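You operate a simulated robot arm through the tools that you are given. There is no shell and no other tool. Be economical: measure what you need, move in short steps, check, and stop when the job is done.

You are at the controls of a simulated two-armed robot. One attempt, no reset.

Task
Top the oil up between the marks, pump the oiler till its lamp goes out, and wipe the drip.
Fine: shut the oil valve; no stroke more than the lamp asks; the felt block wipes it and goes back. Where these are worked on the way, their far stop is far enough and under half their travel is too little: oil valve. What is to be rubbed or washed off counts as gone when no trace of it is left.

The check looks at the end state, three seconds after you hand in, the way a careful person would. Anything else that was tipped, shoved, dropped, spilled or broken makes it a failure.

Robot
Two 7-joint arms with fingered hands on one trunk, on a base that drives. Base frame: it is fixed to the floor where the robot stands at the start and does not move with it; the origin is under the middle of the robot, x ahead of it, y to its left, z up. Lengths are in cm, angles in rad, forces in N, time in s.
The left shoulder is at the start at [2, 12.3, 118.7], the right one opposite. Places, roughly: oil box [90, 0, 90]; oil drip [80, -40, 60]; oil glass [90, 10, 90]; oil valve [80, 0, 100]; oiler lever [80, 0, 80]. Payload 2.4 kg a hand.
The TCP of each hand is the grasp point between the finger pads, 1.7 cm short of the fingertips. In the tool frame z runs along the fingers and y along their closing line. The gripper opens to 8.8 cm. The gripper's body begins 4.7 cm behind the TCP. The gripper is a hand of 3 fingers: y runs from the thumb to the fingers, the wrist lies at [0, 0, -16.5] in the tool frame.
Orientation is told as [roll, pitch, yaw] about the base's x, y, z axes, in that order, counted from this pose: with the fingers straight down and closing along the base's y, the tool's x points along the base's -x, its y along +y and its z along -z.

Tools
- The arms move only by the tool step_arm. It takes "left_motion", "right_motion" or both (then of equal length, played together; a hand with none holds still); each is a list of rows, each a list of 6 numbers: the shift along the tool's x, y, z in m, then the turn, a rotation vector about the tool's x, y, z in rad. In form: [[dx, dy, dz, wx, wy, wz], ...]. A call has 1 to 8 rows; each row shifts and turns the commanded pose from where the row before left it, along the tool's axes as they then stand. A row lasts 0.2 s, in which the tool goes at most 5 cm and 0.15 rad; a call with a longer step from one row to the next is refused whole. Where a pose cannot be reached the arm comes as near as it can. A force on the tool above 40 N (or 10 N above the force at the start of the call, whichever is more), or a blocked arm, ends the call early, and 0.2 s more pass. In this call time passes only in rows, and 0.2 s behind the last. It gives the time, the measured TCP pose, the force on the tool (base axes), the opening and the grip force at its end, in the units of the frame above (readings bear some noise), with the torque about the TCP (base axes, N m) and any sound that the robot's microphone picked up.
- Cameras (640 x 400 px; columns grow to the right, rows downward): "scene" is now at [4.93, -1.09, 163.1]; the picture's right is [-0.13, -0.99, 0.00], its down [-0.83, 0.11, -0.54] and it looks along [0.54, -0.07, -0.84] (base axes); focal length 289 px, centre (320, 200). "left" rides on the left gripper at [-5.2, 0.4, -6.6] in its tool frame; the picture's right is [-0.08, -1.00, 0.00], its down [0.78, -0.07, -0.62] and it looks along [0.62, -0.05, 0.78] (tool axes); focal length 243 px, centre (320, 200). "right" rides on the right gripper at [5.2, 0.4, -6.6] in its tool frame; the picture's right is [-0.09, 1.00, 0.00], its down [-0.78, -0.07, -0.62] and it looks along [-0.62, -0.05, 0.78] (tool axes); focal length 243 px, centre (320, 200). There is no depth. A picture from a camera that has moved, and an enlarged one, comes with that camera's place and axes in the base frame and with its lens.
- camera(camera): a new picture of that camera. It takes no simulated time.
- move_column(by): slides the trunk up (or, below 0, down) by that many cm; the arms and the scene camera ride with it, the base frame stays. It gives what a move gives, with no picture.
- drive_base(legs): drives the robot by 1 to 6 legs, each [ahead, left, turn to the left] in cm, cm and rad, along the robot's own axes; the way and the turn of a leg run together, so that a leg with both is an arc; at most 150 cm and 3.142 rad a leg. The arms and the cameras ride along, it lands a little off, and it stops where it bumps. It gives what a move gives.
- curl_fingers(finger1, finger2, thumb_bend, hand): sets how far each is bent, from 0 (flat) to 1 (curled in); at 0.3 the hand is open as for a grip, at 0.7 the pads meet at the TCP. One left out holds its place. A second passes; each finger stops where it meets its share of the squeeze, and holds until it gets a number again. It is the only way to open and close the hand. It gives what a move gives, with no picture; readings hold the bend of each and the force on the fingers (four entries, about 0 where the hand has none), thumb and palm.
- aim_head(pan, tilt): turns the head with the scene camera to pan (to the left, within 2.094 rad either way) and tilt (down, from -0.506 to 1.204), counted from straight ahead of the robot. It gives what a move gives.
- enlarge(camera, box): a new picture of the part [left, top, right, bottom] of that camera's present view, enlarged. It takes no simulated time.
- finish_job(): hands the job in; it is judged then, once.

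Work in short steps. Places have to be worked out from the pictures, the camera data and where the tool is seen: move nearer, look again, correct. Check each grasp and each placing, and mend what went wrong. You have 120 turns and 100 pictures in all, those below and enlarged ones among them. Open the grippers and draw the arms clear of the work before you hand the job in, unless the task says otherwise; then end with one line.

The tools are called after ">>>" by a JSON object that holds its "method" and its "body". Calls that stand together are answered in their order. step_arm: Moves the arms, as the interface text tells. Its arguments: {"type":"object","properties":{"left_motion":{"type":"array","items":{"type":"array","items":{"type":"number"}}},"right_motion":{"type":"array","items":{"type":"array","items":{"type":"number"}}}},"required":[]} The other tools are called the same way: move_column (by) slides the trunk up or down; curl_fingers (finger1, finger2, thumb_bend, hand) moves the fingers one by one; drive_base (legs) drives the base; aim_head (pan, tilt) turns the head that bears the scene camera; camera (camera) takes a picture; enlarge (camera, box) takes an enlarged picture of a part of a camera's view; finish_job () hands the job in.

At the start:

```text
time: 0.0
left_position: [32.7, 14.04, 109.45]
left_tcp_rot: [0.0, -0.001, 0.0]
left_force: [0.2, -0.3, -0.7]
left_wrist_torque: [0.0, -0.03, -0.01]
left_width: 8.8
left_grasp_force: 0.1
left_shape: jaw
left_bend: [0.3, 0.3, 0.3]
left_finger forces: [0.1, 0.0, 0.0, 0.0, 0.1, 0.1]
right_position: [27.85, -16.76, 109.44]
right_tcp_rot: [0.0, 0.001, 0.002]
right_force: [-0.2, -1.0, -0.5]
right_wrist_torque: [0.0, 0.0, -0.02]
right_width: 8.77
right_grasp_force: 0.1
right_shape: jaw
right_bend: [0.3, 0.3, 0.3]
right_finger forces: [0.0, 0.0, 0.1, 0.0, 0.0, 0.1]
trunk travel left (down, up): [-40.0, 43.0]
robot x, y, heading: [0.06, -0.35, -0.004]
head pan, tilt: [-0.134, 1.0]
```

scene: 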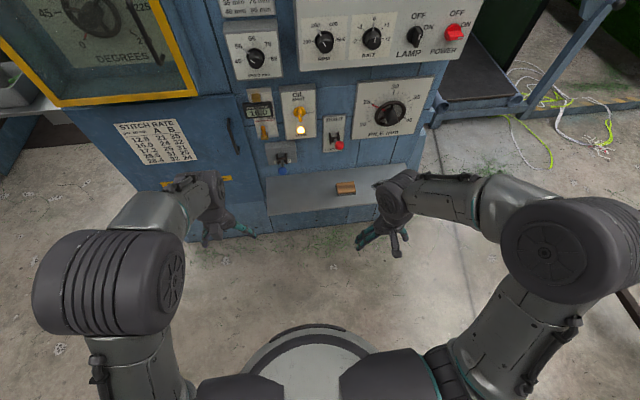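
right: 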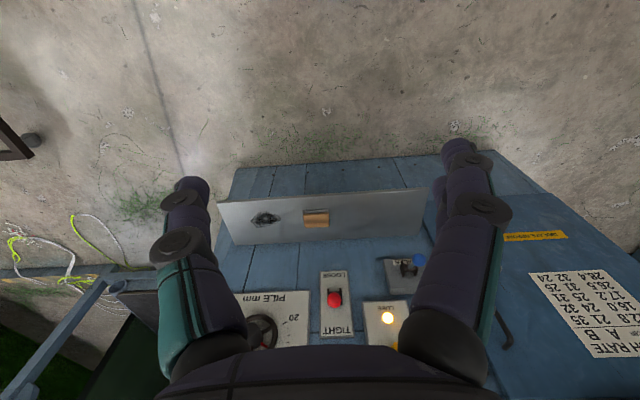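
left: 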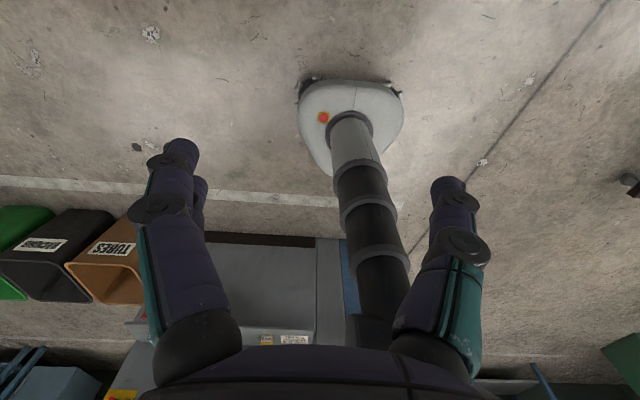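

I see the panel with an oil gauge, a lamp, a lever and a tray with the felt block and drip. I enlarge both areas, and tilt the head later.

>>> {"method": "enlarge", "body": {"camera": "scene", "box": [230, 70, 390, 220]}}

>>> {"method": "enlarge", "body": {"camera": "right", "box": [210, 170, 440, 350]}}

```text
2.67 times, centred on (310, 145) of scene
camera zoom: at [4.93, -1.09, 163.1], right [-0.13, -0.99, 0.0], down [-0.83, 0.11, -0.54], along [0.54, -0.07, -0.84], focal length 771 px, centre (347, 347)
```

zoom: 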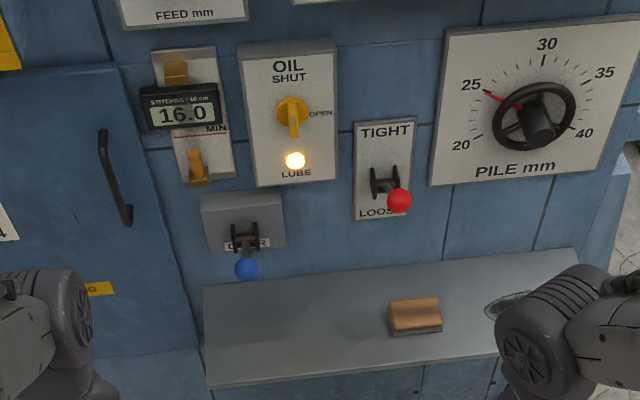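

```text
2.22 times, centred on (325, 260) of right
camera zoom: at [22.56, -16.36, 116.13], right [0.08, 1.0, 0.0], down [0.78, -0.07, 0.62], along [0.62, -0.05, -0.78], focal length 539 px, centre (309, 67)
```

zoom: 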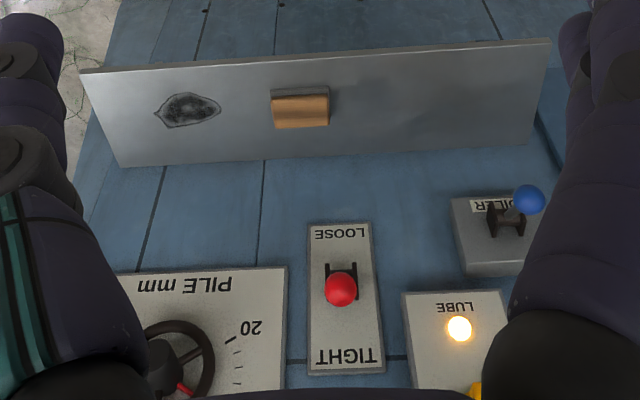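

The glass seems to be behind the counter, so I lower the trunk for a more frontal view of the panel.

>>> {"method": "move_column", "body": {"by": -35}}

>>> {"method": "aim_head", "body": {"pan": 0, "tilt": 0.5}}

>>> {"method": "camera", "body": {"camera": "scene"}}

>>> {"method": "enlarge", "body": {"camera": "scene", "box": [240, 120, 400, 220]}}

```text
time: 3.4
left_position: [32.69, 14.09, 74.56]
left_tcp_rot: [0.0, -0.001, 0.0]
left_force: [-0.5, 0.3, 0.4]
left_wrist_torque: [0.02, 0.04, 0.0]
left_width: 8.8
left_grasp_force: 0.1
left_shape: jaw
left_bend: [0.3, 0.3, 0.3]
left_finger forces: [0.0, 0.1, 0.0, 0.0, 0.0, 0.0]
right_position: [27.88, -16.85, 74.5]
right_tcp_rot: [0.0, 0.0, 0.001]
right_force: [-0.2, -0.4, 0.4]
right_wrist_torque: [0.0, -0.02, -0.01]
right_width: 8.78
right_grasp_force: 0.0
right_shape: jaw
right_bend: [0.3, 0.3, 0.3]
right_finger forces: [0.0, 0.0, 0.1, 0.0, 0.0, 0.0]
trunk travel left (down, up): [-5.0, 78.0]
robot x, y, heading: [-0.24, -0.19, -0.002]
head pan, tilt: [-0.134, 1.0]
```

```text
time: 4.3
left_position: [32.69, 14.14, 74.5]
left_tcp_rot: [-0.001, 0.001, -0.002]
left_force: [-0.9, -0.2, -0.2]
left_wrist_torque: [0.03, 0.01, 0.02]
left_width: 8.78
left_grasp_force: 0.0
left_shape: jaw
left_bend: [0.3, 0.3, 0.3]
left_finger forces: [0.1, 0.1, 0.0, 0.1, 0.0, 0.1]
right_position: [27.85, -16.74, 74.37]
right_tcp_rot: [0.001, 0.001, 0.002]
right_force: [0.5, 0.5, -0.2]
right_wrist_torque: [-0.01, -0.01, 0.02]
right_width: 8.74
right_grasp_force: 0.0
right_shape: jaw
right_bend: [0.3, 0.3, 0.3]
right_finger forces: [0.1, 0.1, 0.0, 0.0, 0.0, 0.0]
trunk travel left (down, up): [-5.0, 78.0]
robot x, y, heading: [0.04, 0.23, 0.002]
head pan, tilt: [0.0, 0.499]
```

```text
94 pictures are left
camera scene: at [7.12, -0.17, 132.2], right [0.0, -1.0, 0.0], down [-0.48, 0.0, -0.88], along [0.88, 0.0, -0.48], focal length 289 px, centre (320, 200)
```

scene: 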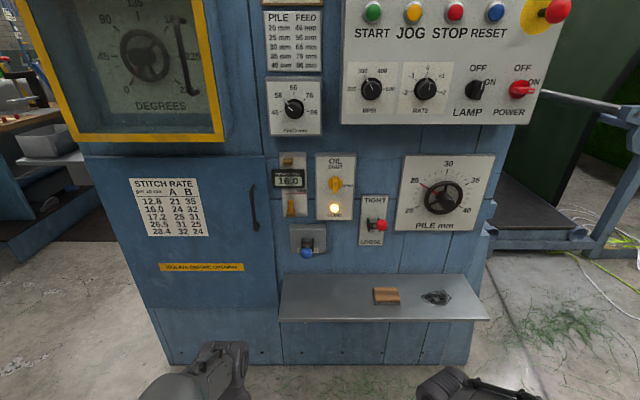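

```text
4.00 times, centred on (320, 170) of scene
camera zoom: at [7.12, -0.17, 132.2], right [0.0, -1.0, 0.0], down [-0.48, 0.0, -0.88], along [0.88, 0.0, -0.48], focal length 1156 px, centre (320, 320)
```

zoom: 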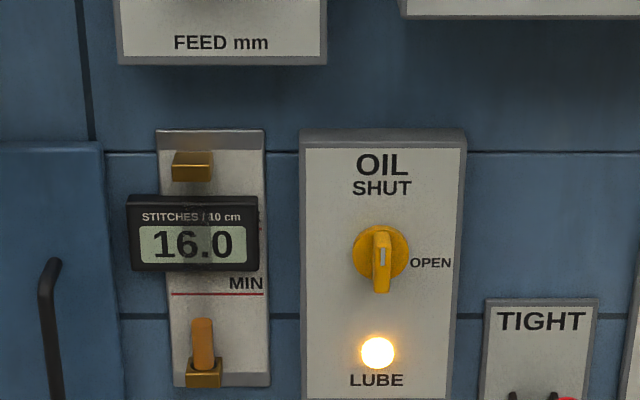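

Positions from triangulation: valve about (84,-4.5,96), lever ball (75,4,77), felt (79.6,-23,54.6), drip (80,-41,53). The oil tip sits below MIN. I swing both hands up to point forward about their wrists.

>>> {"method": "step_arm", "body": {"left_motion": [[-0.025, 0, 0, 0, -0.15, 0], [-0.025, 0, 0, 0, -0.15, 0], [-0.025, 0, 0, 0, -0.15, 0], [-0.025, 0, 0, 0, -0.15, 0], [-0.025, 0, 0, 0, -0.15, 0], [-0.025, 0, 0, 0, -0.15, 0], [-0.025, 0, 0, 0, -0.15, 0], [-0.025, 0, 0, 0, -0.15, 0]], "right_motion": [[-0.025, 0, 0, 0, -0.15, 0], [-0.025, 0, 0, 0, -0.15, 0], [-0.025, 0, 0, 0, -0.15, 0], [-0.025, 0, 0, 0, -0.15, 0], [-0.025, 0, 0, 0, -0.15, 0], [-0.025, 0, 0, 0, -0.15, 0], [-0.025, 0, 0, 0, -0.15, 0], [-0.025, 0, 0, 0, -0.15, 0]]}}

>>> {"method": "step_arm", "body": {"left_motion": [[-0.025, 0, 0, 0, -0.15, 0], [-0.025, 0, 0, 0, -0.15, 0], [0, 0, 0, 0, -0.07, 0]], "right_motion": [[-0.025, 0, 0, 0, -0.15, 0], [-0.025, 0, 0, 0, -0.15, 0], [0, 0, 0, 0, -0.07, 0]]}}

>>> {"method": "camera", "body": {"camera": "scene"}}

>>> {"method": "camera", "body": {"camera": "left"}}

>>> {"method": "camera", "body": {"camera": "right"}}

```text
time: 6.2
left_position: [48.74, 14.24, 83.98]
left_tcp_rot: [0.002, -1.201, -0.001]
left_force: [0.0, -0.1, 0.5]
left_wrist_torque: [0.02, 0.02, -0.01]
left_width: 8.77
left_grasp_force: 0.2
left_shape: jaw
left_bend: [0.3, 0.3, 0.3]
left_finger forces: [0.0, 0.0, 0.0, 0.0, 0.1, 0.0]
right_position: [44.35, -16.78, 83.91]
right_tcp_rot: [0.003, -1.203, 0.0]
right_force: [0.3, 0.2, -0.2]
right_wrist_torque: [0.01, 0.01, -0.01]
right_width: 8.8
right_grasp_force: 0.0
right_shape: jaw
right_bend: [0.3, 0.3, 0.3]
right_finger forces: [0.0, 0.1, 0.1, 0.0, 0.1, 0.0]
trunk travel left (down, up): [-5.0, 78.0]
robot x, y, heading: [-0.27, -0.08, -0.003]
head pan, tilt: [0.0, 0.499]
```

```text
time: 7.0
left_position: [50.33, 14.11, 88.86]
left_tcp_rot: [-1.656, -1.571, 1.657]
left_force: [-0.2, -0.9, 0.0]
left_wrist_torque: [0.01, 0.0, -0.01]
left_width: 8.8
left_grasp_force: 0.2
left_shape: jaw
left_bend: [0.3, 0.3, 0.3]
left_finger forces: [0.1, 0.0, 0.0, 0.0, 0.0, 0.1]
right_position: [45.73, -16.92, 88.62]
right_tcp_rot: [2.7, -1.571, -2.701]
right_force: [0.1, -1.3, 1.1]
right_wrist_torque: [-0.03, -0.02, 0.03]
right_width: 8.77
right_grasp_force: 0.0
right_shape: jaw
right_bend: [0.3, 0.3, 0.3]
right_finger forces: [0.0, 0.0, 0.0, 0.0, 0.1, 0.1]
trunk travel left (down, up): [-5.0, 78.0]
robot x, y, heading: [-0.13, 0.02, -0.0]
head pan, tilt: [0.0, 0.499]
```

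```text
92 pictures are left
camera scene: at [7.12, -0.15, 132.21], right [0.0, -1.0, 0.0], down [-0.48, 0.0, -0.88], along [0.88, 0.0, -0.48], focal length 289 px, centre (320, 200)
```

scene: 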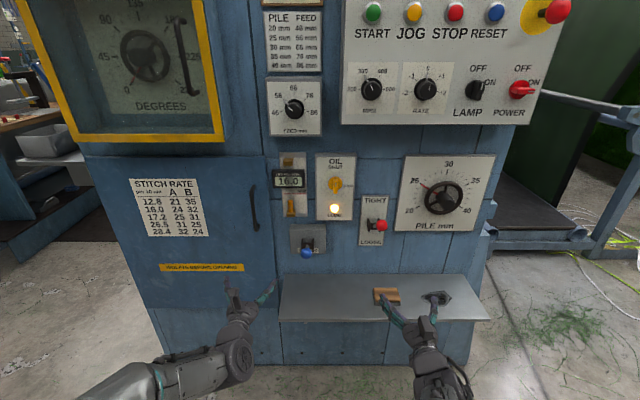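

```text
91 pictures are left
camera left: at [43.66, 14.57, 94.17], right [0.0, -1.0, 0.09], down [-0.62, -0.07, -0.78], along [0.78, -0.05, -0.62], focal length 243 px, centre (320, 200)
```

left: 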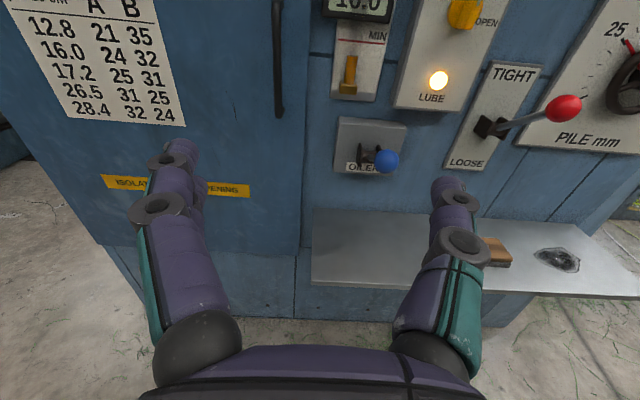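

```text
90 pictures are left
camera right: at [39.0, -16.47, 83.6], right [0.0, 1.0, 0.09], down [-0.62, -0.07, 0.78], along [0.78, -0.05, 0.62], focal length 243 px, centre (320, 200)
```

right: 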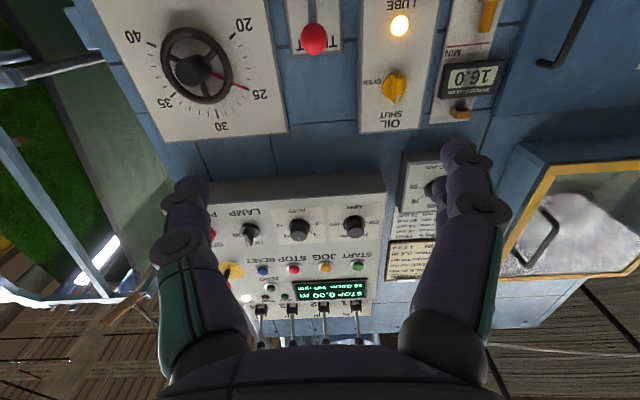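

The arms hold well. I zoom in on the valve, glass and lever from both hand cameras.

>>> {"method": "enlarge", "body": {"camera": "right", "box": [350, 0, 510, 140]}}

>>> {"method": "enlarge", "body": {"camera": "left", "box": [310, 0, 510, 190]}}

```text
2.86 times, centred on (430, 70) of right
camera zoom: at [39.0, -16.47, 83.6], right [0.0, 1.0, 0.09], down [-0.62, -0.07, 0.78], along [0.78, -0.05, 0.62], focal length 693 px, centre (6, 571)
```

zoom: 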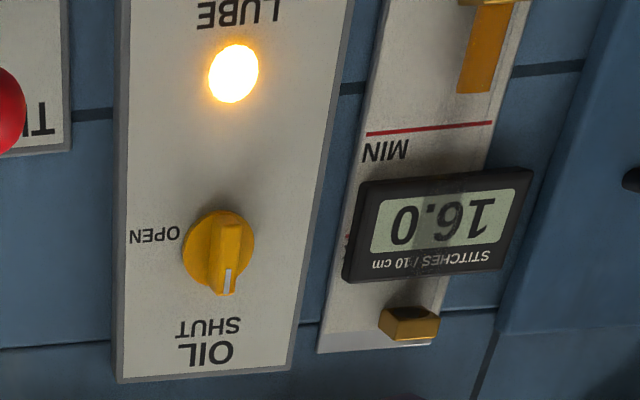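

```text
2.11 times, centred on (410, 95) of left
camera zoom: at [43.66, 14.57, 94.17], right [0.0, -1.0, 0.09], down [-0.62, -0.07, -0.78], along [0.78, -0.05, -0.62], focal length 511 px, centre (130, 421)
```

zoom: 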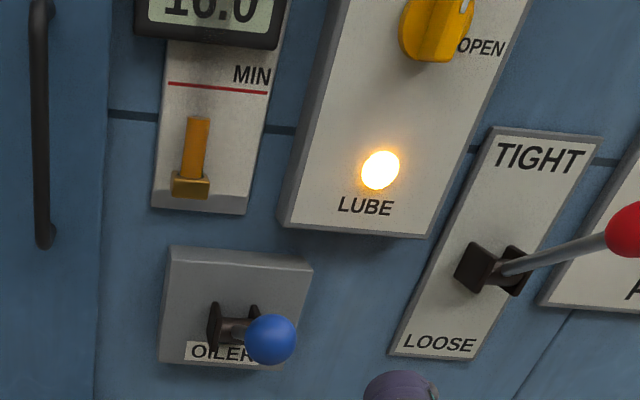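

Red lever ball (74.8,-17,87) sticks out, so I first move the right hand to the valve's line (y −4.4, z 95.8), then drive ahead.

>>> {"method": "step_arm", "body": {"right_motion": [[-0.024, 0.0417, 0, 0, 0, 0], [-0.024, 0.0417, 0, 0, 0, 0], [-0.024, 0.0417, 0, 0, 0, 0]]}}

>>> {"method": "drive_base", "body": {"legs": [[20, 0, 0]]}}

>>> {"method": "camera", "body": {"camera": "right"}}

>>> {"method": "camera", "body": {"camera": "left"}}

>>> {"method": "camera", "body": {"camera": "scene"}}

```text
time: 7.8
left_position: [50.33, 14.21, 88.94]
left_tcp_rot: [-0.045, -1.568, 0.044]
left_force: [0.5, -0.1, -0.1]
left_wrist_torque: [0.01, -0.01, -0.02]
left_width: 8.77
left_grasp_force: 0.1
left_shape: jaw
left_bend: [0.3, 0.3, 0.3]
left_finger forces: [0.0, 0.0, 0.0, 0.0, 0.0, 0.1]
right_position: [45.75, -4.31, 95.76]
right_tcp_rot: [0.366, -1.568, -0.363]
right_force: [0.7, 0.2, -0.1]
right_wrist_torque: [0.02, 0.01, 0.02]
right_width: 8.79
right_grasp_force: 0.0
right_shape: jaw
right_bend: [0.3, 0.3, 0.3]
right_finger forces: [0.1, 0.1, 0.0, 0.0, 0.0, 0.1]
trunk travel left (down, up): [-5.0, 78.0]
robot x, y, heading: [-0.01, -0.15, -0.002]
head pan, tilt: [0.0, 0.499]
```

```text
time: 9.4
left_position: [71.3, 14.27, 89.0]
left_tcp_rot: [-0.061, -1.57, 0.065]
left_force: [-0.2, 0.0, 0.1]
left_wrist_torque: [-0.01, -0.01, -0.05]
left_width: 8.81
left_grasp_force: 0.0
left_shape: jaw
left_bend: [0.3, 0.3, 0.3]
left_finger forces: [0.1, 0.1, 0.0, 0.0, 0.0, 0.0]
right_position: [66.75, -4.31, 95.89]
right_tcp_rot: [0.35, -1.569, -0.345]
right_force: [0.6, 0.4, 0.1]
right_wrist_torque: [0.0, -0.03, 0.0]
right_width: 8.78
right_grasp_force: 0.0
right_shape: jaw
right_bend: [0.3, 0.3, 0.3]
right_finger forces: [0.1, 0.0, 0.0, 0.0, 0.0, 0.0]
trunk travel left (down, up): [-5.0, 78.0]
robot x, y, heading: [20.81, 0.26, 0.004]
head pan, tilt: [0.0, 0.499]
```

```text
87 pictures are left
camera right: at [60.01, -3.8, 90.77], right [0.0, 1.0, 0.09], down [-0.62, -0.07, 0.78], along [0.78, -0.05, 0.62], focal length 243 px, centre (320, 200)
```

right: 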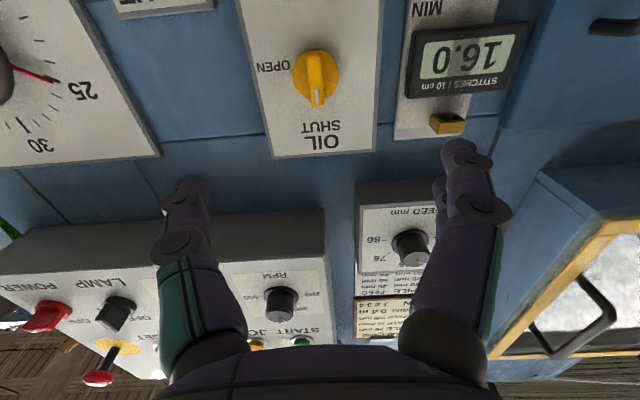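

```text
86 pictures are left
camera left: at [64.58, 14.73, 94.17], right [0.0, -1.0, 0.08], down [-0.62, -0.07, -0.78], along [0.78, -0.05, -0.62], focal length 243 px, centre (320, 200)
```

left: 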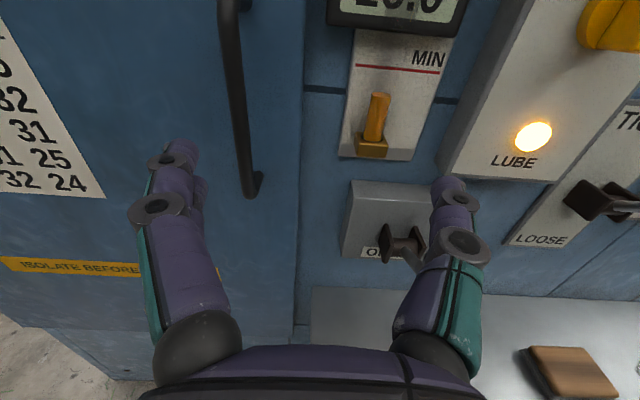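

```text
85 pictures are left
camera scene: at [28.07, -0.1, 132.21], right [0.0, -1.0, 0.0], down [-0.48, 0.0, -0.88], along [0.88, 0.0, -0.48], focal length 289 px, centre (320, 200)
```

scene: 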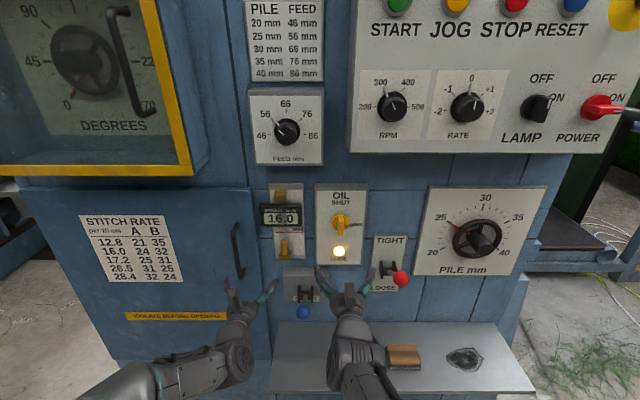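

Valve centre again gives (84,-4.4,95.6), in line with the right hand. Advance 12 cm with fingers open and look.

>>> {"method": "step_arm", "body": {"right_motion": [[0, 0, 0.03, 0, 0, 0], [0, 0, 0.03, 0, 0, 0], [0, 0, 0.03, 0, 0, 0], [0, 0, 0.03, 0, 0, 0]]}}

>>> {"method": "camera", "body": {"camera": "right"}}

>>> {"method": "enlarge", "body": {"camera": "scene", "box": [250, 170, 410, 290]}}

```text
time: 10.4
left_position: [71.05, 14.35, 88.94]
left_tcp_rot: [-0.084, -1.567, 0.09]
left_force: [-0.3, 0.2, -0.8]
left_wrist_torque: [0.0, -0.01, -0.01]
left_width: 8.82
left_grasp_force: 0.1
left_shape: jaw
left_bend: [0.3, 0.3, 0.3]
left_finger forces: [0.0, 0.1, 0.0, 0.1, 0.0, 0.0]
right_position: [78.63, -4.46, 96.12]
right_tcp_rot: [0.042, -1.568, -0.036]
right_force: [0.7, 0.0, -0.1]
right_wrist_torque: [0.0, 0.0, -0.02]
right_width: 8.78
right_grasp_force: 0.1
right_shape: jaw
right_bend: [0.3, 0.3, 0.3]
right_finger forces: [0.0, 0.0, 0.0, 0.0, 0.0, 0.0]
trunk travel left (down, up): [-5.0, 78.0]
robot x, y, heading: [20.93, 0.5, 0.003]
head pan, tilt: [0.0, 0.499]
```

```text
84 pictures are left
camera right: at [71.92, -3.99, 90.91], right [0.0, 1.0, 0.08], down [-0.62, -0.07, 0.78], along [0.79, -0.05, 0.62], focal length 243 px, centre (320, 200)
```

right: 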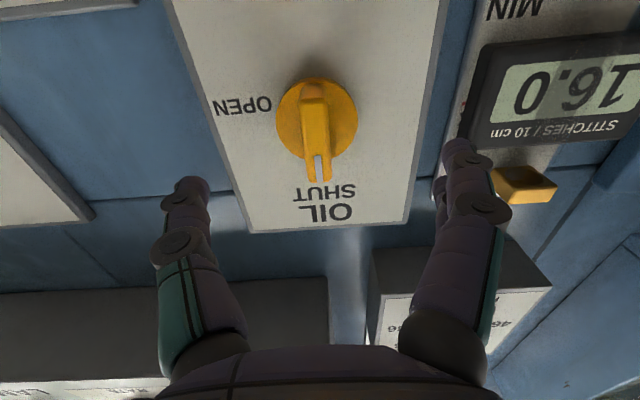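

```text
3.33 times, centred on (330, 230) of scene
camera zoom: at [28.08, -0.1, 132.21], right [0.0, -1.0, 0.0], down [-0.48, 0.0, -0.88], along [0.88, 0.0, -0.48], focal length 963 px, centre (287, 100)
```

zoom: 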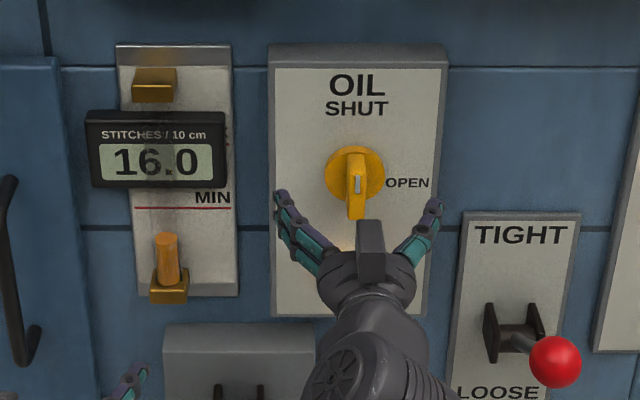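

The bar spans z 93.5–98.2 with its front at x≈82.5. I narrow the fingers partly, then advance 3.5 cm around the bar.

>>> {"method": "curl_fingers", "body": {"hand": "right", "finger1": 0.48, "finger2": 0.48, "thumb_bend": 0.48}}

>>> {"method": "step_arm", "body": {"right_motion": [[0, 0, 0.018, 0, 0, 0], [0, 0, 0.017, 0, 0, 0]]}}

>>> {"method": "camera", "body": {"camera": "right"}}

>>> {"method": "enlarge", "body": {"camera": "scene", "box": [250, 170, 410, 290]}}

```text
time: 11.4
left_position: [71.33, 14.38, 88.8]
left_tcp_rot: [-0.077, -1.57, 0.082]
left_force: [-0.1, 0.0, -0.9]
left_wrist_torque: [0.01, 0.0, 0.0]
left_width: 8.78
left_grasp_force: 0.0
left_shape: jaw
left_bend: [0.3, 0.3, 0.3]
left_finger forces: [0.0, 0.1, 0.0, 0.0, 0.0, 0.0]
right_position: [78.52, -4.41, 96.1]
right_tcp_rot: [0.376, -1.571, -0.369]
right_force: [-1.3, 0.3, 0.2]
right_wrist_torque: [0.0, 0.01, 0.02]
right_width: 4.52
right_grasp_force: 0.1
right_shape: fingers
right_bend: [0.48, 0.48, 0.48]
right_finger forces: [0.0, 0.1, 0.1, 0.0, 0.0, 0.1]
trunk travel left (down, up): [-5.0, 78.0]
robot x, y, heading: [21.08, 0.18, 0.004]
head pan, tilt: [0.0, 0.499]
```

```text
time: 12.0
left_position: [71.28, 14.34, 88.81]
left_tcp_rot: [-0.047, -1.569, 0.05]
left_force: [-0.4, -0.3, -0.6]
left_wrist_torque: [0.02, 0.01, -0.01]
left_width: 8.77
left_grasp_force: 0.1
left_shape: jaw
left_bend: [0.3, 0.3, 0.3]
left_finger forces: [0.0, 0.0, 0.0, 0.1, 0.0, 0.1]
right_position: [80.53, -4.3, 96.0]
right_tcp_rot: [0.399, -1.569, -0.395]
right_force: [0.4, -0.9, -0.3]
right_wrist_torque: [0.04, -0.01, -0.02]
right_width: 4.52
right_grasp_force: 0.0
right_shape: fingers
right_bend: [0.48, 0.48, 0.48]
right_finger forces: [0.0, 0.1, 0.1, 0.0, 0.1, 0.0]
right hand out of reach, approached as far as the arm can: row 2
trunk travel left (down, up): [-5.0, 78.0]
robot x, y, heading: [21.52, -0.03, 0.007]
head pan, tilt: [0.0, 0.499]
```

```text
82 pictures are left
camera right: at [73.77, -3.87, 90.84], right [0.0, 1.0, 0.09], down [-0.62, -0.07, 0.78], along [0.79, -0.05, 0.62], focal length 243 px, centre (320, 200)
```

right: 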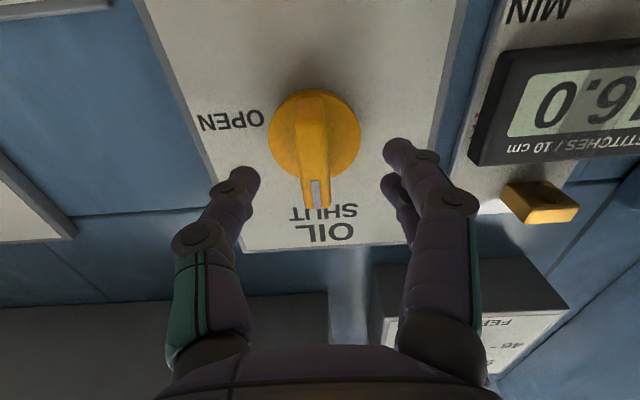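

```text
3.33 times, centred on (330, 230) of scene
camera zoom: at [28.1, -0.1, 132.21], right [0.0, -1.0, 0.0], down [-0.48, 0.0, -0.88], along [0.88, 0.0, -0.48], focal length 963 px, centre (287, 100)
```

zoom: 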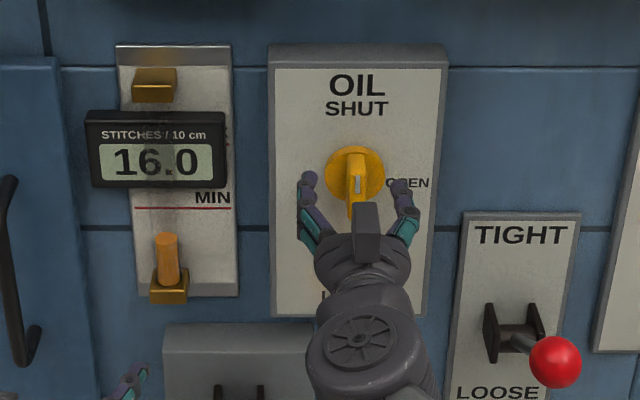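

The right arm is at its reach limit. I pull both hands back, drive the base 8 cm closer, and then approach again.

>>> {"method": "step_arm", "body": {"left_motion": [[0, 0, -0.03, 0, 0, 0], [0, 0, -0.03, 0, 0, 0], [0, 0, -0.02, 0, 0, 0]], "right_motion": [[0, 0, -0.03, 0, 0, 0], [0, 0, -0.03, 0, 0, 0], [0, 0, -0.02, 0, 0, 0]]}}

>>> {"method": "drive_base", "body": {"legs": [[8, 0, 0]]}}

```text
time: 12.8
left_position: [63.04, 14.54, 88.88]
left_tcp_rot: [0.419, -1.57, -0.412]
left_force: [0.6, -0.4, -0.2]
left_wrist_torque: [0.01, 0.04, -0.02]
left_width: 8.81
left_grasp_force: 0.0
left_shape: jaw
left_bend: [0.3, 0.3, 0.3]
left_finger forces: [0.0, 0.0, 0.0, 0.0, 0.0, 0.1]
right_position: [72.29, -4.42, 95.93]
right_tcp_rot: [0.782, -1.57, -0.779]
right_force: [-0.2, -0.7, -0.2]
right_wrist_torque: [0.01, 0.0, -0.02]
right_width: 4.49
right_grasp_force: 0.0
right_shape: fingers
right_bend: [0.48, 0.48, 0.48]
right_finger forces: [0.1, 0.0, 0.1, 0.0, 0.1, 0.0]
trunk travel left (down, up): [-5.0, 78.0]
robot x, y, heading: [20.6, 0.32, 0.003]
head pan, tilt: [0.0, 0.499]
```

```text
time: 13.8
left_position: [71.11, 14.38, 88.88]
left_tcp_rot: [0.002, -1.569, -0.002]
left_force: [0.3, -0.2, 1.1]
left_wrist_torque: [-0.01, 0.0, -0.03]
left_width: 8.79
left_grasp_force: 0.0
left_shape: jaw
left_bend: [0.3, 0.3, 0.3]
left_finger forces: [0.0, 0.0, 0.0, 0.0, 0.0, 0.1]
right_position: [80.15, -4.62, 95.99]
right_tcp_rot: [0.371, -1.569, -0.367]
right_force: [-0.4, 0.0, 0.8]
right_wrist_torque: [0.0, 0.03, 0.02]
right_width: 4.49
right_grasp_force: 0.1
right_shape: fingers
right_bend: [0.48, 0.48, 0.48]
right_finger forces: [0.0, 0.1, 0.0, 0.1, 0.1, 0.1]
trunk travel left (down, up): [-5.0, 78.0]
robot x, y, heading: [28.68, -0.47, 0.0]
head pan, tilt: [0.0, 0.499]
```

Back at x 80.15 with reach to spare; advance 2 cm to put the pads on the bar, and look at both views.

>>> {"method": "step_arm", "body": {"right_motion": [[0, 0, 0.01, 0, 0, 0], [0, 0, 0.01, 0, 0, 0]]}}

>>> {"method": "camera", "body": {"camera": "right"}}

>>> {"method": "camera", "body": {"camera": "left"}}

```text
time: 14.4
left_position: [71.19, 14.41, 88.94]
left_tcp_rot: [0.087, -1.57, -0.085]
left_force: [0.6, -0.1, 0.6]
left_wrist_torque: [0.0, 0.0, 0.0]
left_width: 8.78
left_grasp_force: 0.0
left_shape: jaw
left_bend: [0.3, 0.3, 0.3]
left_finger forces: [0.0, 0.0, 0.1, 0.1, 0.1, 0.0]
right_position: [82.16, -4.42, 95.87]
right_tcp_rot: [0.499, -1.568, -0.497]
right_force: [0.3, 0.0, 0.2]
right_wrist_torque: [-0.03, 0.03, 0.01]
right_width: 4.52
right_grasp_force: 0.1
right_shape: fingers
right_bend: [0.48, 0.48, 0.48]
right_finger forces: [0.0, 0.0, 0.0, 0.0, 0.0, 0.1]
trunk travel left (down, up): [-5.0, 78.0]
robot x, y, heading: [28.68, 0.12, -0.002]
head pan, tilt: [0.0, 0.499]
```

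```text
80 pictures are left
camera right: at [75.47, -4.02, 90.74], right [0.0, 1.0, 0.09], down [-0.62, -0.07, 0.78], along [0.79, -0.05, 0.62], focal length 243 px, centre (320, 200)
```

right: 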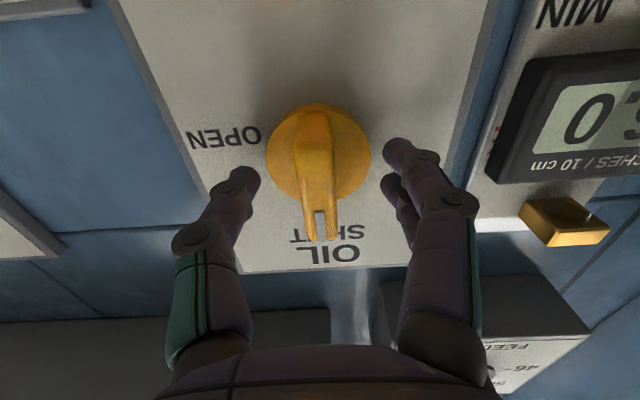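

```text
79 pictures are left
camera left: at [64.49, 14.82, 94.18], right [0.0, -1.0, 0.08], down [-0.62, -0.07, -0.78], along [0.78, -0.05, -0.62], focal length 243 px, centre (320, 200)
```

left: 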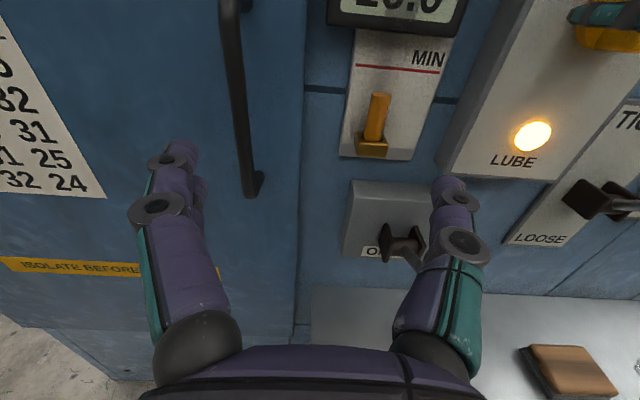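

The bar is centred between the fingers. I close on it.

>>> {"method": "curl_fingers", "body": {"hand": "right", "finger1": 0.66, "finger2": 0.66, "thumb_bend": 0.66}}

>>> {"method": "camera", "body": {"camera": "right"}}

```text
time: 15.4
left_position: [71.16, 14.46, 88.76]
left_tcp_rot: [0.03, -1.569, -0.029]
left_force: [0.6, 0.4, 0.4]
left_wrist_torque: [-0.02, 0.0, -0.04]
left_width: 8.76
left_grasp_force: 0.1
left_shape: jaw
left_bend: [0.3, 0.3, 0.3]
left_finger forces: [0.0, 0.0, 0.1, 0.0, 0.0, 0.0]
right_position: [82.14, -4.55, 95.84]
right_tcp_rot: [0.381, -1.568, -0.379]
right_force: [0.3, 0.8, -0.1]
right_wrist_torque: [0.0, -0.01, 0.0]
right_width: 0.84
right_grasp_force: 0.1
right_shape: fingers
right_bend: [0.65, 0.65, 0.65]
right_finger forces: [0.3, 0.3, 0.0, 0.0, 0.6, 0.1]
trunk travel left (down, up): [-5.0, 78.0]
robot x, y, heading: [28.82, 0.28, -0.001]
head pan, tilt: [0.0, 0.499]
```

```text
78 pictures are left
camera right: at [75.47, -4.03, 90.75], right [0.0, 1.0, 0.09], down [-0.62, -0.07, 0.78], along [0.78, -0.05, 0.62], focal length 243 px, centre (320, 200)
```

right: 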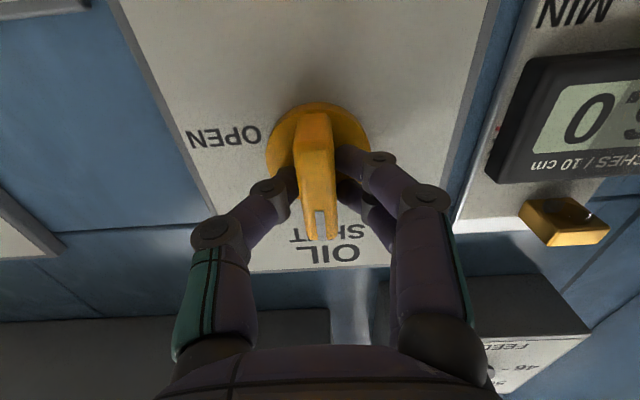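

Contact on both sides is light; I tighten a little more.

>>> {"method": "curl_fingers", "body": {"hand": "right", "finger1": 0.75, "finger2": 0.75, "thumb_bend": 0.75}}

>>> {"method": "step_arm", "body": {"right_motion": [[0, 0, 0, 0, 0, 0.15], [0, 0, 0, 0, 0, 0.15]]}}

>>> {"method": "camera", "body": {"camera": "right"}}

>>> {"method": "enlarge", "body": {"camera": "left", "box": [310, 0, 510, 180]}}

```text
time: 16.4
left_position: [71.22, 14.29, 88.84]
left_tcp_rot: [-0.051, -1.569, 0.051]
left_force: [0.3, 0.5, -0.5]
left_wrist_torque: [0.0, -0.01, 0.04]
left_width: 8.79
left_grasp_force: 0.0
left_shape: jaw
left_bend: [0.3, 0.3, 0.3]
left_finger forces: [0.0, 0.1, 0.1, 0.0, 0.0, 0.0]
right_position: [82.14, -4.48, 95.96]
right_tcp_rot: [0.288, -1.569, -0.286]
right_force: [4.1, 1.1, 0.5]
right_wrist_torque: [0.01, -0.02, -0.01]
right_width: 0.55
right_grasp_force: 6.8
right_shape: fingers
right_bend: [0.71, 0.71, 0.68]
right_finger forces: [3.7, 3.7, 0.1, 0.0, 6.2, 0.1]
trunk travel left (down, up): [-5.0, 78.0]
robot x, y, heading: [28.97, -0.04, -0.001]
head pan, tilt: [0.0, 0.499]
```

```text
time: 17.1
left_position: [71.05, 14.41, 88.84]
left_tcp_rot: [0.024, -1.571, -0.025]
left_force: [-0.5, 0.7, 0.5]
left_wrist_torque: [-0.01, 0.01, -0.01]
left_width: 8.81
left_grasp_force: 0.0
left_shape: jaw
left_bend: [0.3, 0.3, 0.3]
left_finger forces: [0.1, 0.0, 0.0, 0.0, 0.0, 0.0]
right_position: [82.25, -4.61, 95.91]
right_tcp_rot: [1.564, -1.27, -1.564]
right_force: [3.9, -0.3, 1.2]
right_wrist_torque: [-0.05, 0.02, -0.01]
right_width: 0.49
right_grasp_force: 6.8
right_shape: fingers
right_bend: [0.72, 0.71, 0.68]
right_finger forces: [2.8, 4.3, 0.1, 0.1, 7.2, 0.0]
trunk travel left (down, up): [-5.0, 78.0]
robot x, y, heading: [28.78, 0.04, -0.001]
head pan, tilt: [0.0, 0.499]
```

```text
77 pictures are left
camera right: at [75.51, -2.53, 91.1], right [0.0, 0.93, 0.38], down [-0.62, -0.3, 0.73], along [0.79, -0.23, 0.57], focal length 243 px, centre (320, 200)
```

right: 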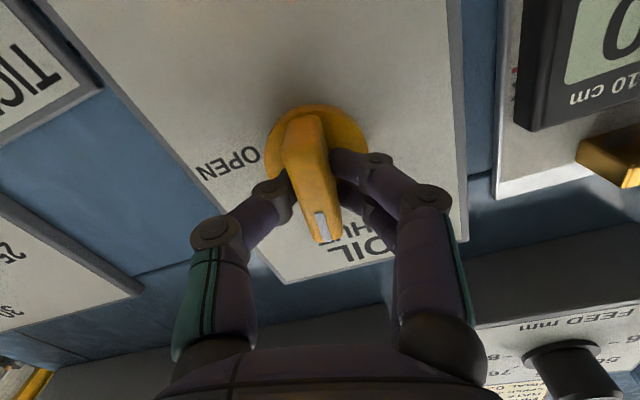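

```text
2.22 times, centred on (410, 90) of left
camera zoom: at [64.52, 14.82, 94.17], right [0.0, -1.0, 0.08], down [-0.62, -0.07, -0.78], along [0.78, -0.05, -0.62], focal length 539 px, centre (120, 444)
```

zoom: 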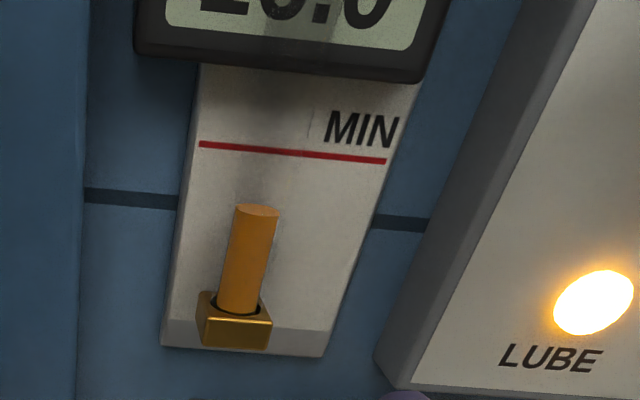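

The bar has partly followed (about 0.15–0.3 rad), oil unchanged. I turn on in small steps.

>>> {"method": "step_arm", "body": {"right_motion": [[0, 0, 0, 0, 0, 0.15], [0, 0, 0, 0, 0, 0.15], [0, 0, 0, 0, 0, 0.15]]}}

>>> {"method": "camera", "body": {"camera": "right"}}

>>> {"method": "enlarge", "body": {"camera": "left", "box": [310, 0, 510, 180]}}

```text
time: 17.9
left_position: [71.31, 14.32, 88.93]
left_tcp_rot: [0.185, -1.569, -0.185]
left_force: [0.5, 0.6, 0.2]
left_wrist_torque: [-0.04, -0.01, 0.01]
left_width: 8.79
left_grasp_force: 0.0
left_shape: jaw
left_bend: [0.3, 0.3, 0.3]
left_finger forces: [0.0, 0.0, 0.1, 0.1, 0.1, 0.0]
right_position: [82.31, -4.56, 95.89]
right_tcp_rot: [1.568, -0.817, -1.568]
right_force: [2.9, -3.5, 0.9]
right_wrist_torque: [-0.1, 0.01, -0.07]
right_width: 0.46
right_grasp_force: 8.0
right_shape: fingers
right_bend: [0.72, 0.71, 0.68]
right_finger forces: [2.4, 3.8, 0.0, 0.0, 8.3, 0.0]
trunk travel left (down, up): [-5.0, 78.0]
robot x, y, heading: [28.49, 0.37, 0.001]
head pan, tilt: [0.0, 0.499]
```

```text
75 pictures are left
camera right: at [75.49, -0.7, 92.44], right [0.0, 0.67, 0.74], down [-0.62, -0.58, 0.53], along [0.79, -0.46, 0.41], focal length 243 px, centre (320, 200)
```

right: 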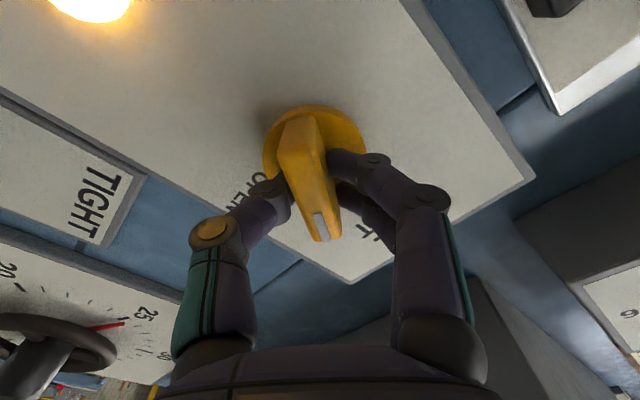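

```text
2.22 times, centred on (410, 90) of left
camera zoom: at [64.52, 14.78, 94.17], right [0.0, -1.0, 0.08], down [-0.62, -0.07, -0.78], along [0.78, -0.05, -0.62], focal length 539 px, centre (120, 444)
```

zoom: 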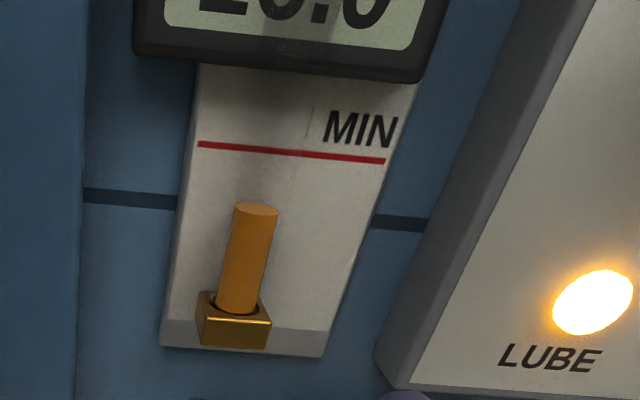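

The bar now follows the hand; oil top barely moved. Three more rows.

>>> {"method": "step_arm", "body": {"right_motion": [[0, 0, 0, 0, 0, 0.15], [0, 0, 0, 0, 0, 0.15], [0, 0, 0, 0, 0, 0.15]]}}

>>> {"method": "enlarge", "body": {"camera": "left", "box": [310, 0, 510, 180]}}

```text
time: 18.6
left_position: [71.12, 14.18, 88.88]
left_tcp_rot: [0.366, -1.568, -0.364]
left_force: [-0.9, 1.1, -0.2]
left_wrist_torque: [-0.01, -0.02, 0.0]
left_width: 8.8
left_grasp_force: 0.2
left_shape: jaw
left_bend: [0.3, 0.3, 0.3]
left_finger forces: [0.0, 0.0, 0.0, 0.1, 0.0, 0.1]
right_position: [82.24, -4.73, 95.82]
right_tcp_rot: [1.57, -0.367, -1.57]
right_force: [2.7, -6.7, 0.8]
right_wrist_torque: [-0.08, -0.04, -0.08]
right_width: 0.44
right_grasp_force: 7.9
right_shape: fingers
right_bend: [0.72, 0.71, 0.68]
right_finger forces: [2.4, 3.6, 0.0, 0.0, 9.2, 0.0]
trunk travel left (down, up): [-5.0, 78.0]
robot x, y, heading: [28.82, 0.33, 0.001]
head pan, tilt: [0.0, 0.499]
```

```text
2.22 times, centred on (410, 90) of left
camera zoom: at [64.52, 14.75, 94.18], right [0.0, -1.0, 0.08], down [-0.62, -0.07, -0.78], along [0.78, -0.05, -0.62], focal length 539 px, centre (120, 444)
```

zoom: 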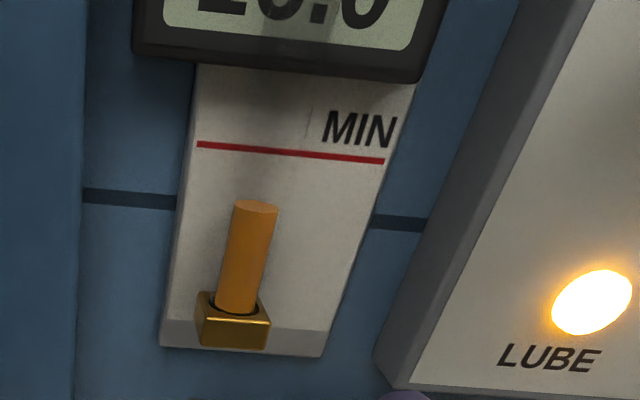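

Flow is slow (a few px per second). I finish the turn to OPEN.

>>> {"method": "step_arm", "body": {"right_motion": [[0, 0, 0, 0, 0, 0.15], [0, 0, 0, 0, 0, 0.15], [0, 0, 0, 0, 0, 0.08]]}}

>>> {"method": "camera", "body": {"camera": "right"}}

>>> {"method": "enlarge", "body": {"camera": "left", "box": [310, 0, 510, 180]}}

```text
time: 19.4
left_position: [71.03, 14.25, 88.88]
left_tcp_rot: [0.53, -1.569, -0.527]
left_force: [-0.3, -0.6, 0.4]
left_wrist_torque: [-0.04, -0.01, -0.01]
left_width: 8.79
left_grasp_force: 0.1
left_shape: jaw
left_bend: [0.3, 0.3, 0.3]
left_finger forces: [0.1, 0.0, 0.0, 0.0, 0.1, 0.0]
right_position: [82.13, -4.74, 95.79]
right_tcp_rot: [1.568, 0.011, -1.571]
right_force: [2.0, -9.4, -3.3]
right_wrist_torque: [-0.11, 0.11, -0.09]
right_width: 0.44
right_grasp_force: 7.9
right_shape: fingers
right_bend: [0.73, 0.71, 0.68]
right_finger forces: [2.1, 3.0, 0.0, 0.1, 10.5, 0.0]
trunk travel left (down, up): [-5.0, 78.0]
robot x, y, heading: [28.68, 0.03, -0.002]
head pan, tilt: [0.0, 0.499]
```

```text
72 pictures are left
camera right: at [75.52, 0.51, 96.38], right [0.0, -0.1, 1.0], down [-0.62, -0.78, -0.07], along [0.78, -0.62, -0.06], focal length 243 px, centre (320, 200)
```

right: 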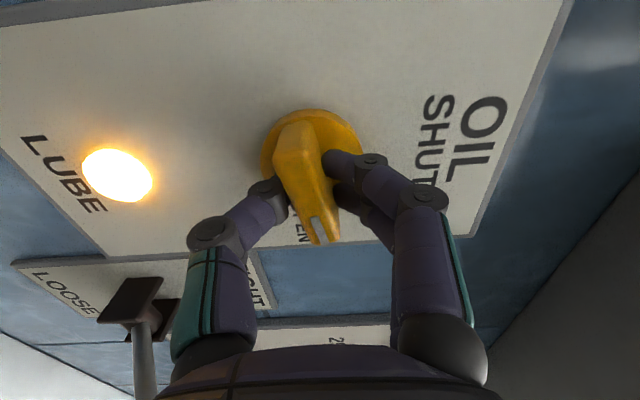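

```text
2.22 times, centred on (410, 90) of left
camera zoom: at [64.53, 14.71, 94.18], right [0.0, -1.0, 0.08], down [-0.62, -0.07, -0.78], along [0.78, -0.05, -0.62], focal length 539 px, centre (120, 444)
```

zoom: 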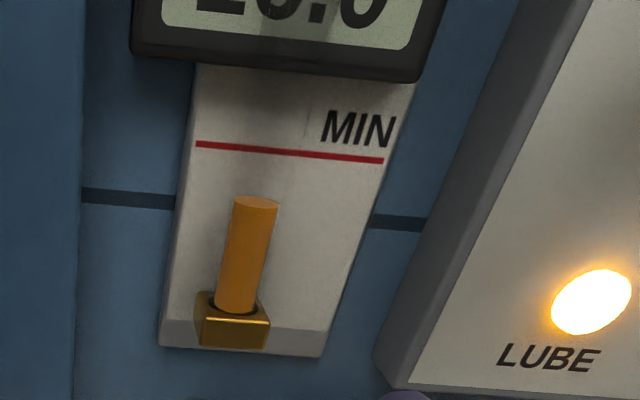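

Valve open, level rising about 5 px/s; about 80 px to go to a bit above MIN. I wait in small lots.

>>> {"method": "step_arm", "body": {"right_motion": [[0, 0, 0, 0, 0, 0], [0, 0, 0, 0, 0, 0], [0, 0, 0, 0, 0, 0], [0, 0, 0, 0, 0, 0], [0, 0, 0, 0, 0, 0], [0, 0, 0, 0, 0, 0], [0, 0, 0, 0, 0, 0], [0, 0, 0, 0, 0, 0]]}}

>>> {"method": "step_arm", "body": {"right_motion": [[0, 0, 0, 0, 0, 0], [0, 0, 0, 0, 0, 0], [0, 0, 0, 0, 0, 0], [0, 0, 0, 0, 0, 0], [0, 0, 0, 0, 0, 0], [0, 0, 0, 0, 0, 0], [0, 0, 0, 0, 0, 0], [0, 0, 0, 0, 0, 0]]}}

>>> {"method": "step_arm", "body": {"right_motion": [[0, 0, 0, 0, 0, 0], [0, 0, 0, 0, 0, 0], [0, 0, 0, 0, 0, 0], [0, 0, 0, 0, 0, 0], [0, 0, 0, 0, 0, 0], [0, 0, 0, 0, 0, 0], [0, 0, 0, 0, 0, 0], [0, 0, 0, 0, 0, 0]]}}

>>> {"method": "enlarge", "body": {"camera": "left", "box": [310, 0, 510, 180]}}

```text
time: 21.2
left_position: [71.21, 14.28, 88.97]
left_tcp_rot: [0.528, -1.569, -0.526]
left_force: [-0.6, -0.1, -0.3]
left_wrist_torque: [0.01, 0.0, 0.01]
left_width: 8.78
left_grasp_force: 0.0
left_shape: jaw
left_bend: [0.3, 0.3, 0.3]
left_finger forces: [0.1, 0.0, 0.1, 0.1, 0.0, 0.1]
right_position: [82.35, -4.7, 95.77]
right_tcp_rot: [1.569, 0.01, -1.57]
right_force: [0.7, -9.9, -3.3]
right_wrist_torque: [-0.04, 0.08, -0.13]
right_width: 0.47
right_grasp_force: 7.5
right_shape: fingers
right_bend: [0.73, 0.72, 0.68]
right_finger forces: [2.3, 2.6, 0.1, 0.0, 10.0, 0.1]
trunk travel left (down, up): [-5.0, 78.0]
robot x, y, heading: [28.86, 0.03, 0.0]
head pan, tilt: [0.0, 0.499]
```

```text
time: 23.1
left_position: [71.1, 14.29, 88.91]
left_tcp_rot: [0.517, -1.569, -0.518]
left_force: [0.1, -0.7, -0.4]
left_wrist_torque: [-0.03, 0.0, 0.0]
left_width: 8.82
left_grasp_force: 0.0
left_shape: jaw
left_bend: [0.3, 0.3, 0.3]
left_finger forces: [0.0, 0.1, 0.0, 0.0, 0.1, 0.0]
right_position: [82.28, -4.65, 95.8]
right_tcp_rot: [1.567, 0.011, -1.567]
right_force: [1.0, -8.8, -3.5]
right_wrist_torque: [-0.07, 0.08, -0.07]
right_width: 0.49
right_grasp_force: 7.4
right_shape: fingers
right_bend: [0.73, 0.72, 0.68]
right_finger forces: [2.6, 2.5, 0.1, 0.0, 9.8, 0.0]
trunk travel left (down, up): [-5.0, 78.0]
robot x, y, heading: [28.69, -0.16, 0.003]
head pan, tilt: [0.0, 0.499]
```

```text
time: 24.9
left_position: [71.17, 14.32, 89.03]
left_tcp_rot: [0.5, -1.569, -0.498]
left_force: [0.0, -0.8, 0.0]
left_wrist_torque: [0.0, 0.0, -0.02]
left_width: 8.77
left_grasp_force: 0.1
left_shape: jaw
left_bend: [0.3, 0.3, 0.3]
left_finger forces: [0.0, 0.0, 0.0, 0.0, 0.0, 0.0]
right_position: [82.24, -4.75, 95.76]
right_tcp_rot: [1.569, 0.011, -1.568]
right_force: [1.4, -8.7, -4.2]
right_wrist_torque: [-0.06, 0.04, -0.07]
right_width: 0.49
right_grasp_force: 7.4
right_shape: fingers
right_bend: [0.73, 0.72, 0.68]
right_finger forces: [2.8, 2.5, 0.0, 0.1, 9.5, 0.0]
trunk travel left (down, up): [-5.0, 78.0]
robot x, y, heading: [28.84, 0.37, 0.004]
head pan, tilt: [0.0, 0.499]
```

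```text
2.22 times, centred on (410, 90) of left
camera zoom: at [64.52, 14.73, 94.18], right [0.0, -1.0, 0.08], down [-0.62, -0.07, -0.78], along [0.78, -0.05, -0.62], focal length 539 px, centre (120, 444)
```

zoom: 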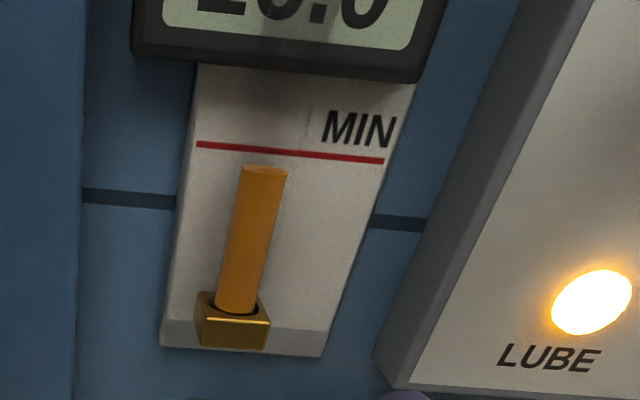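

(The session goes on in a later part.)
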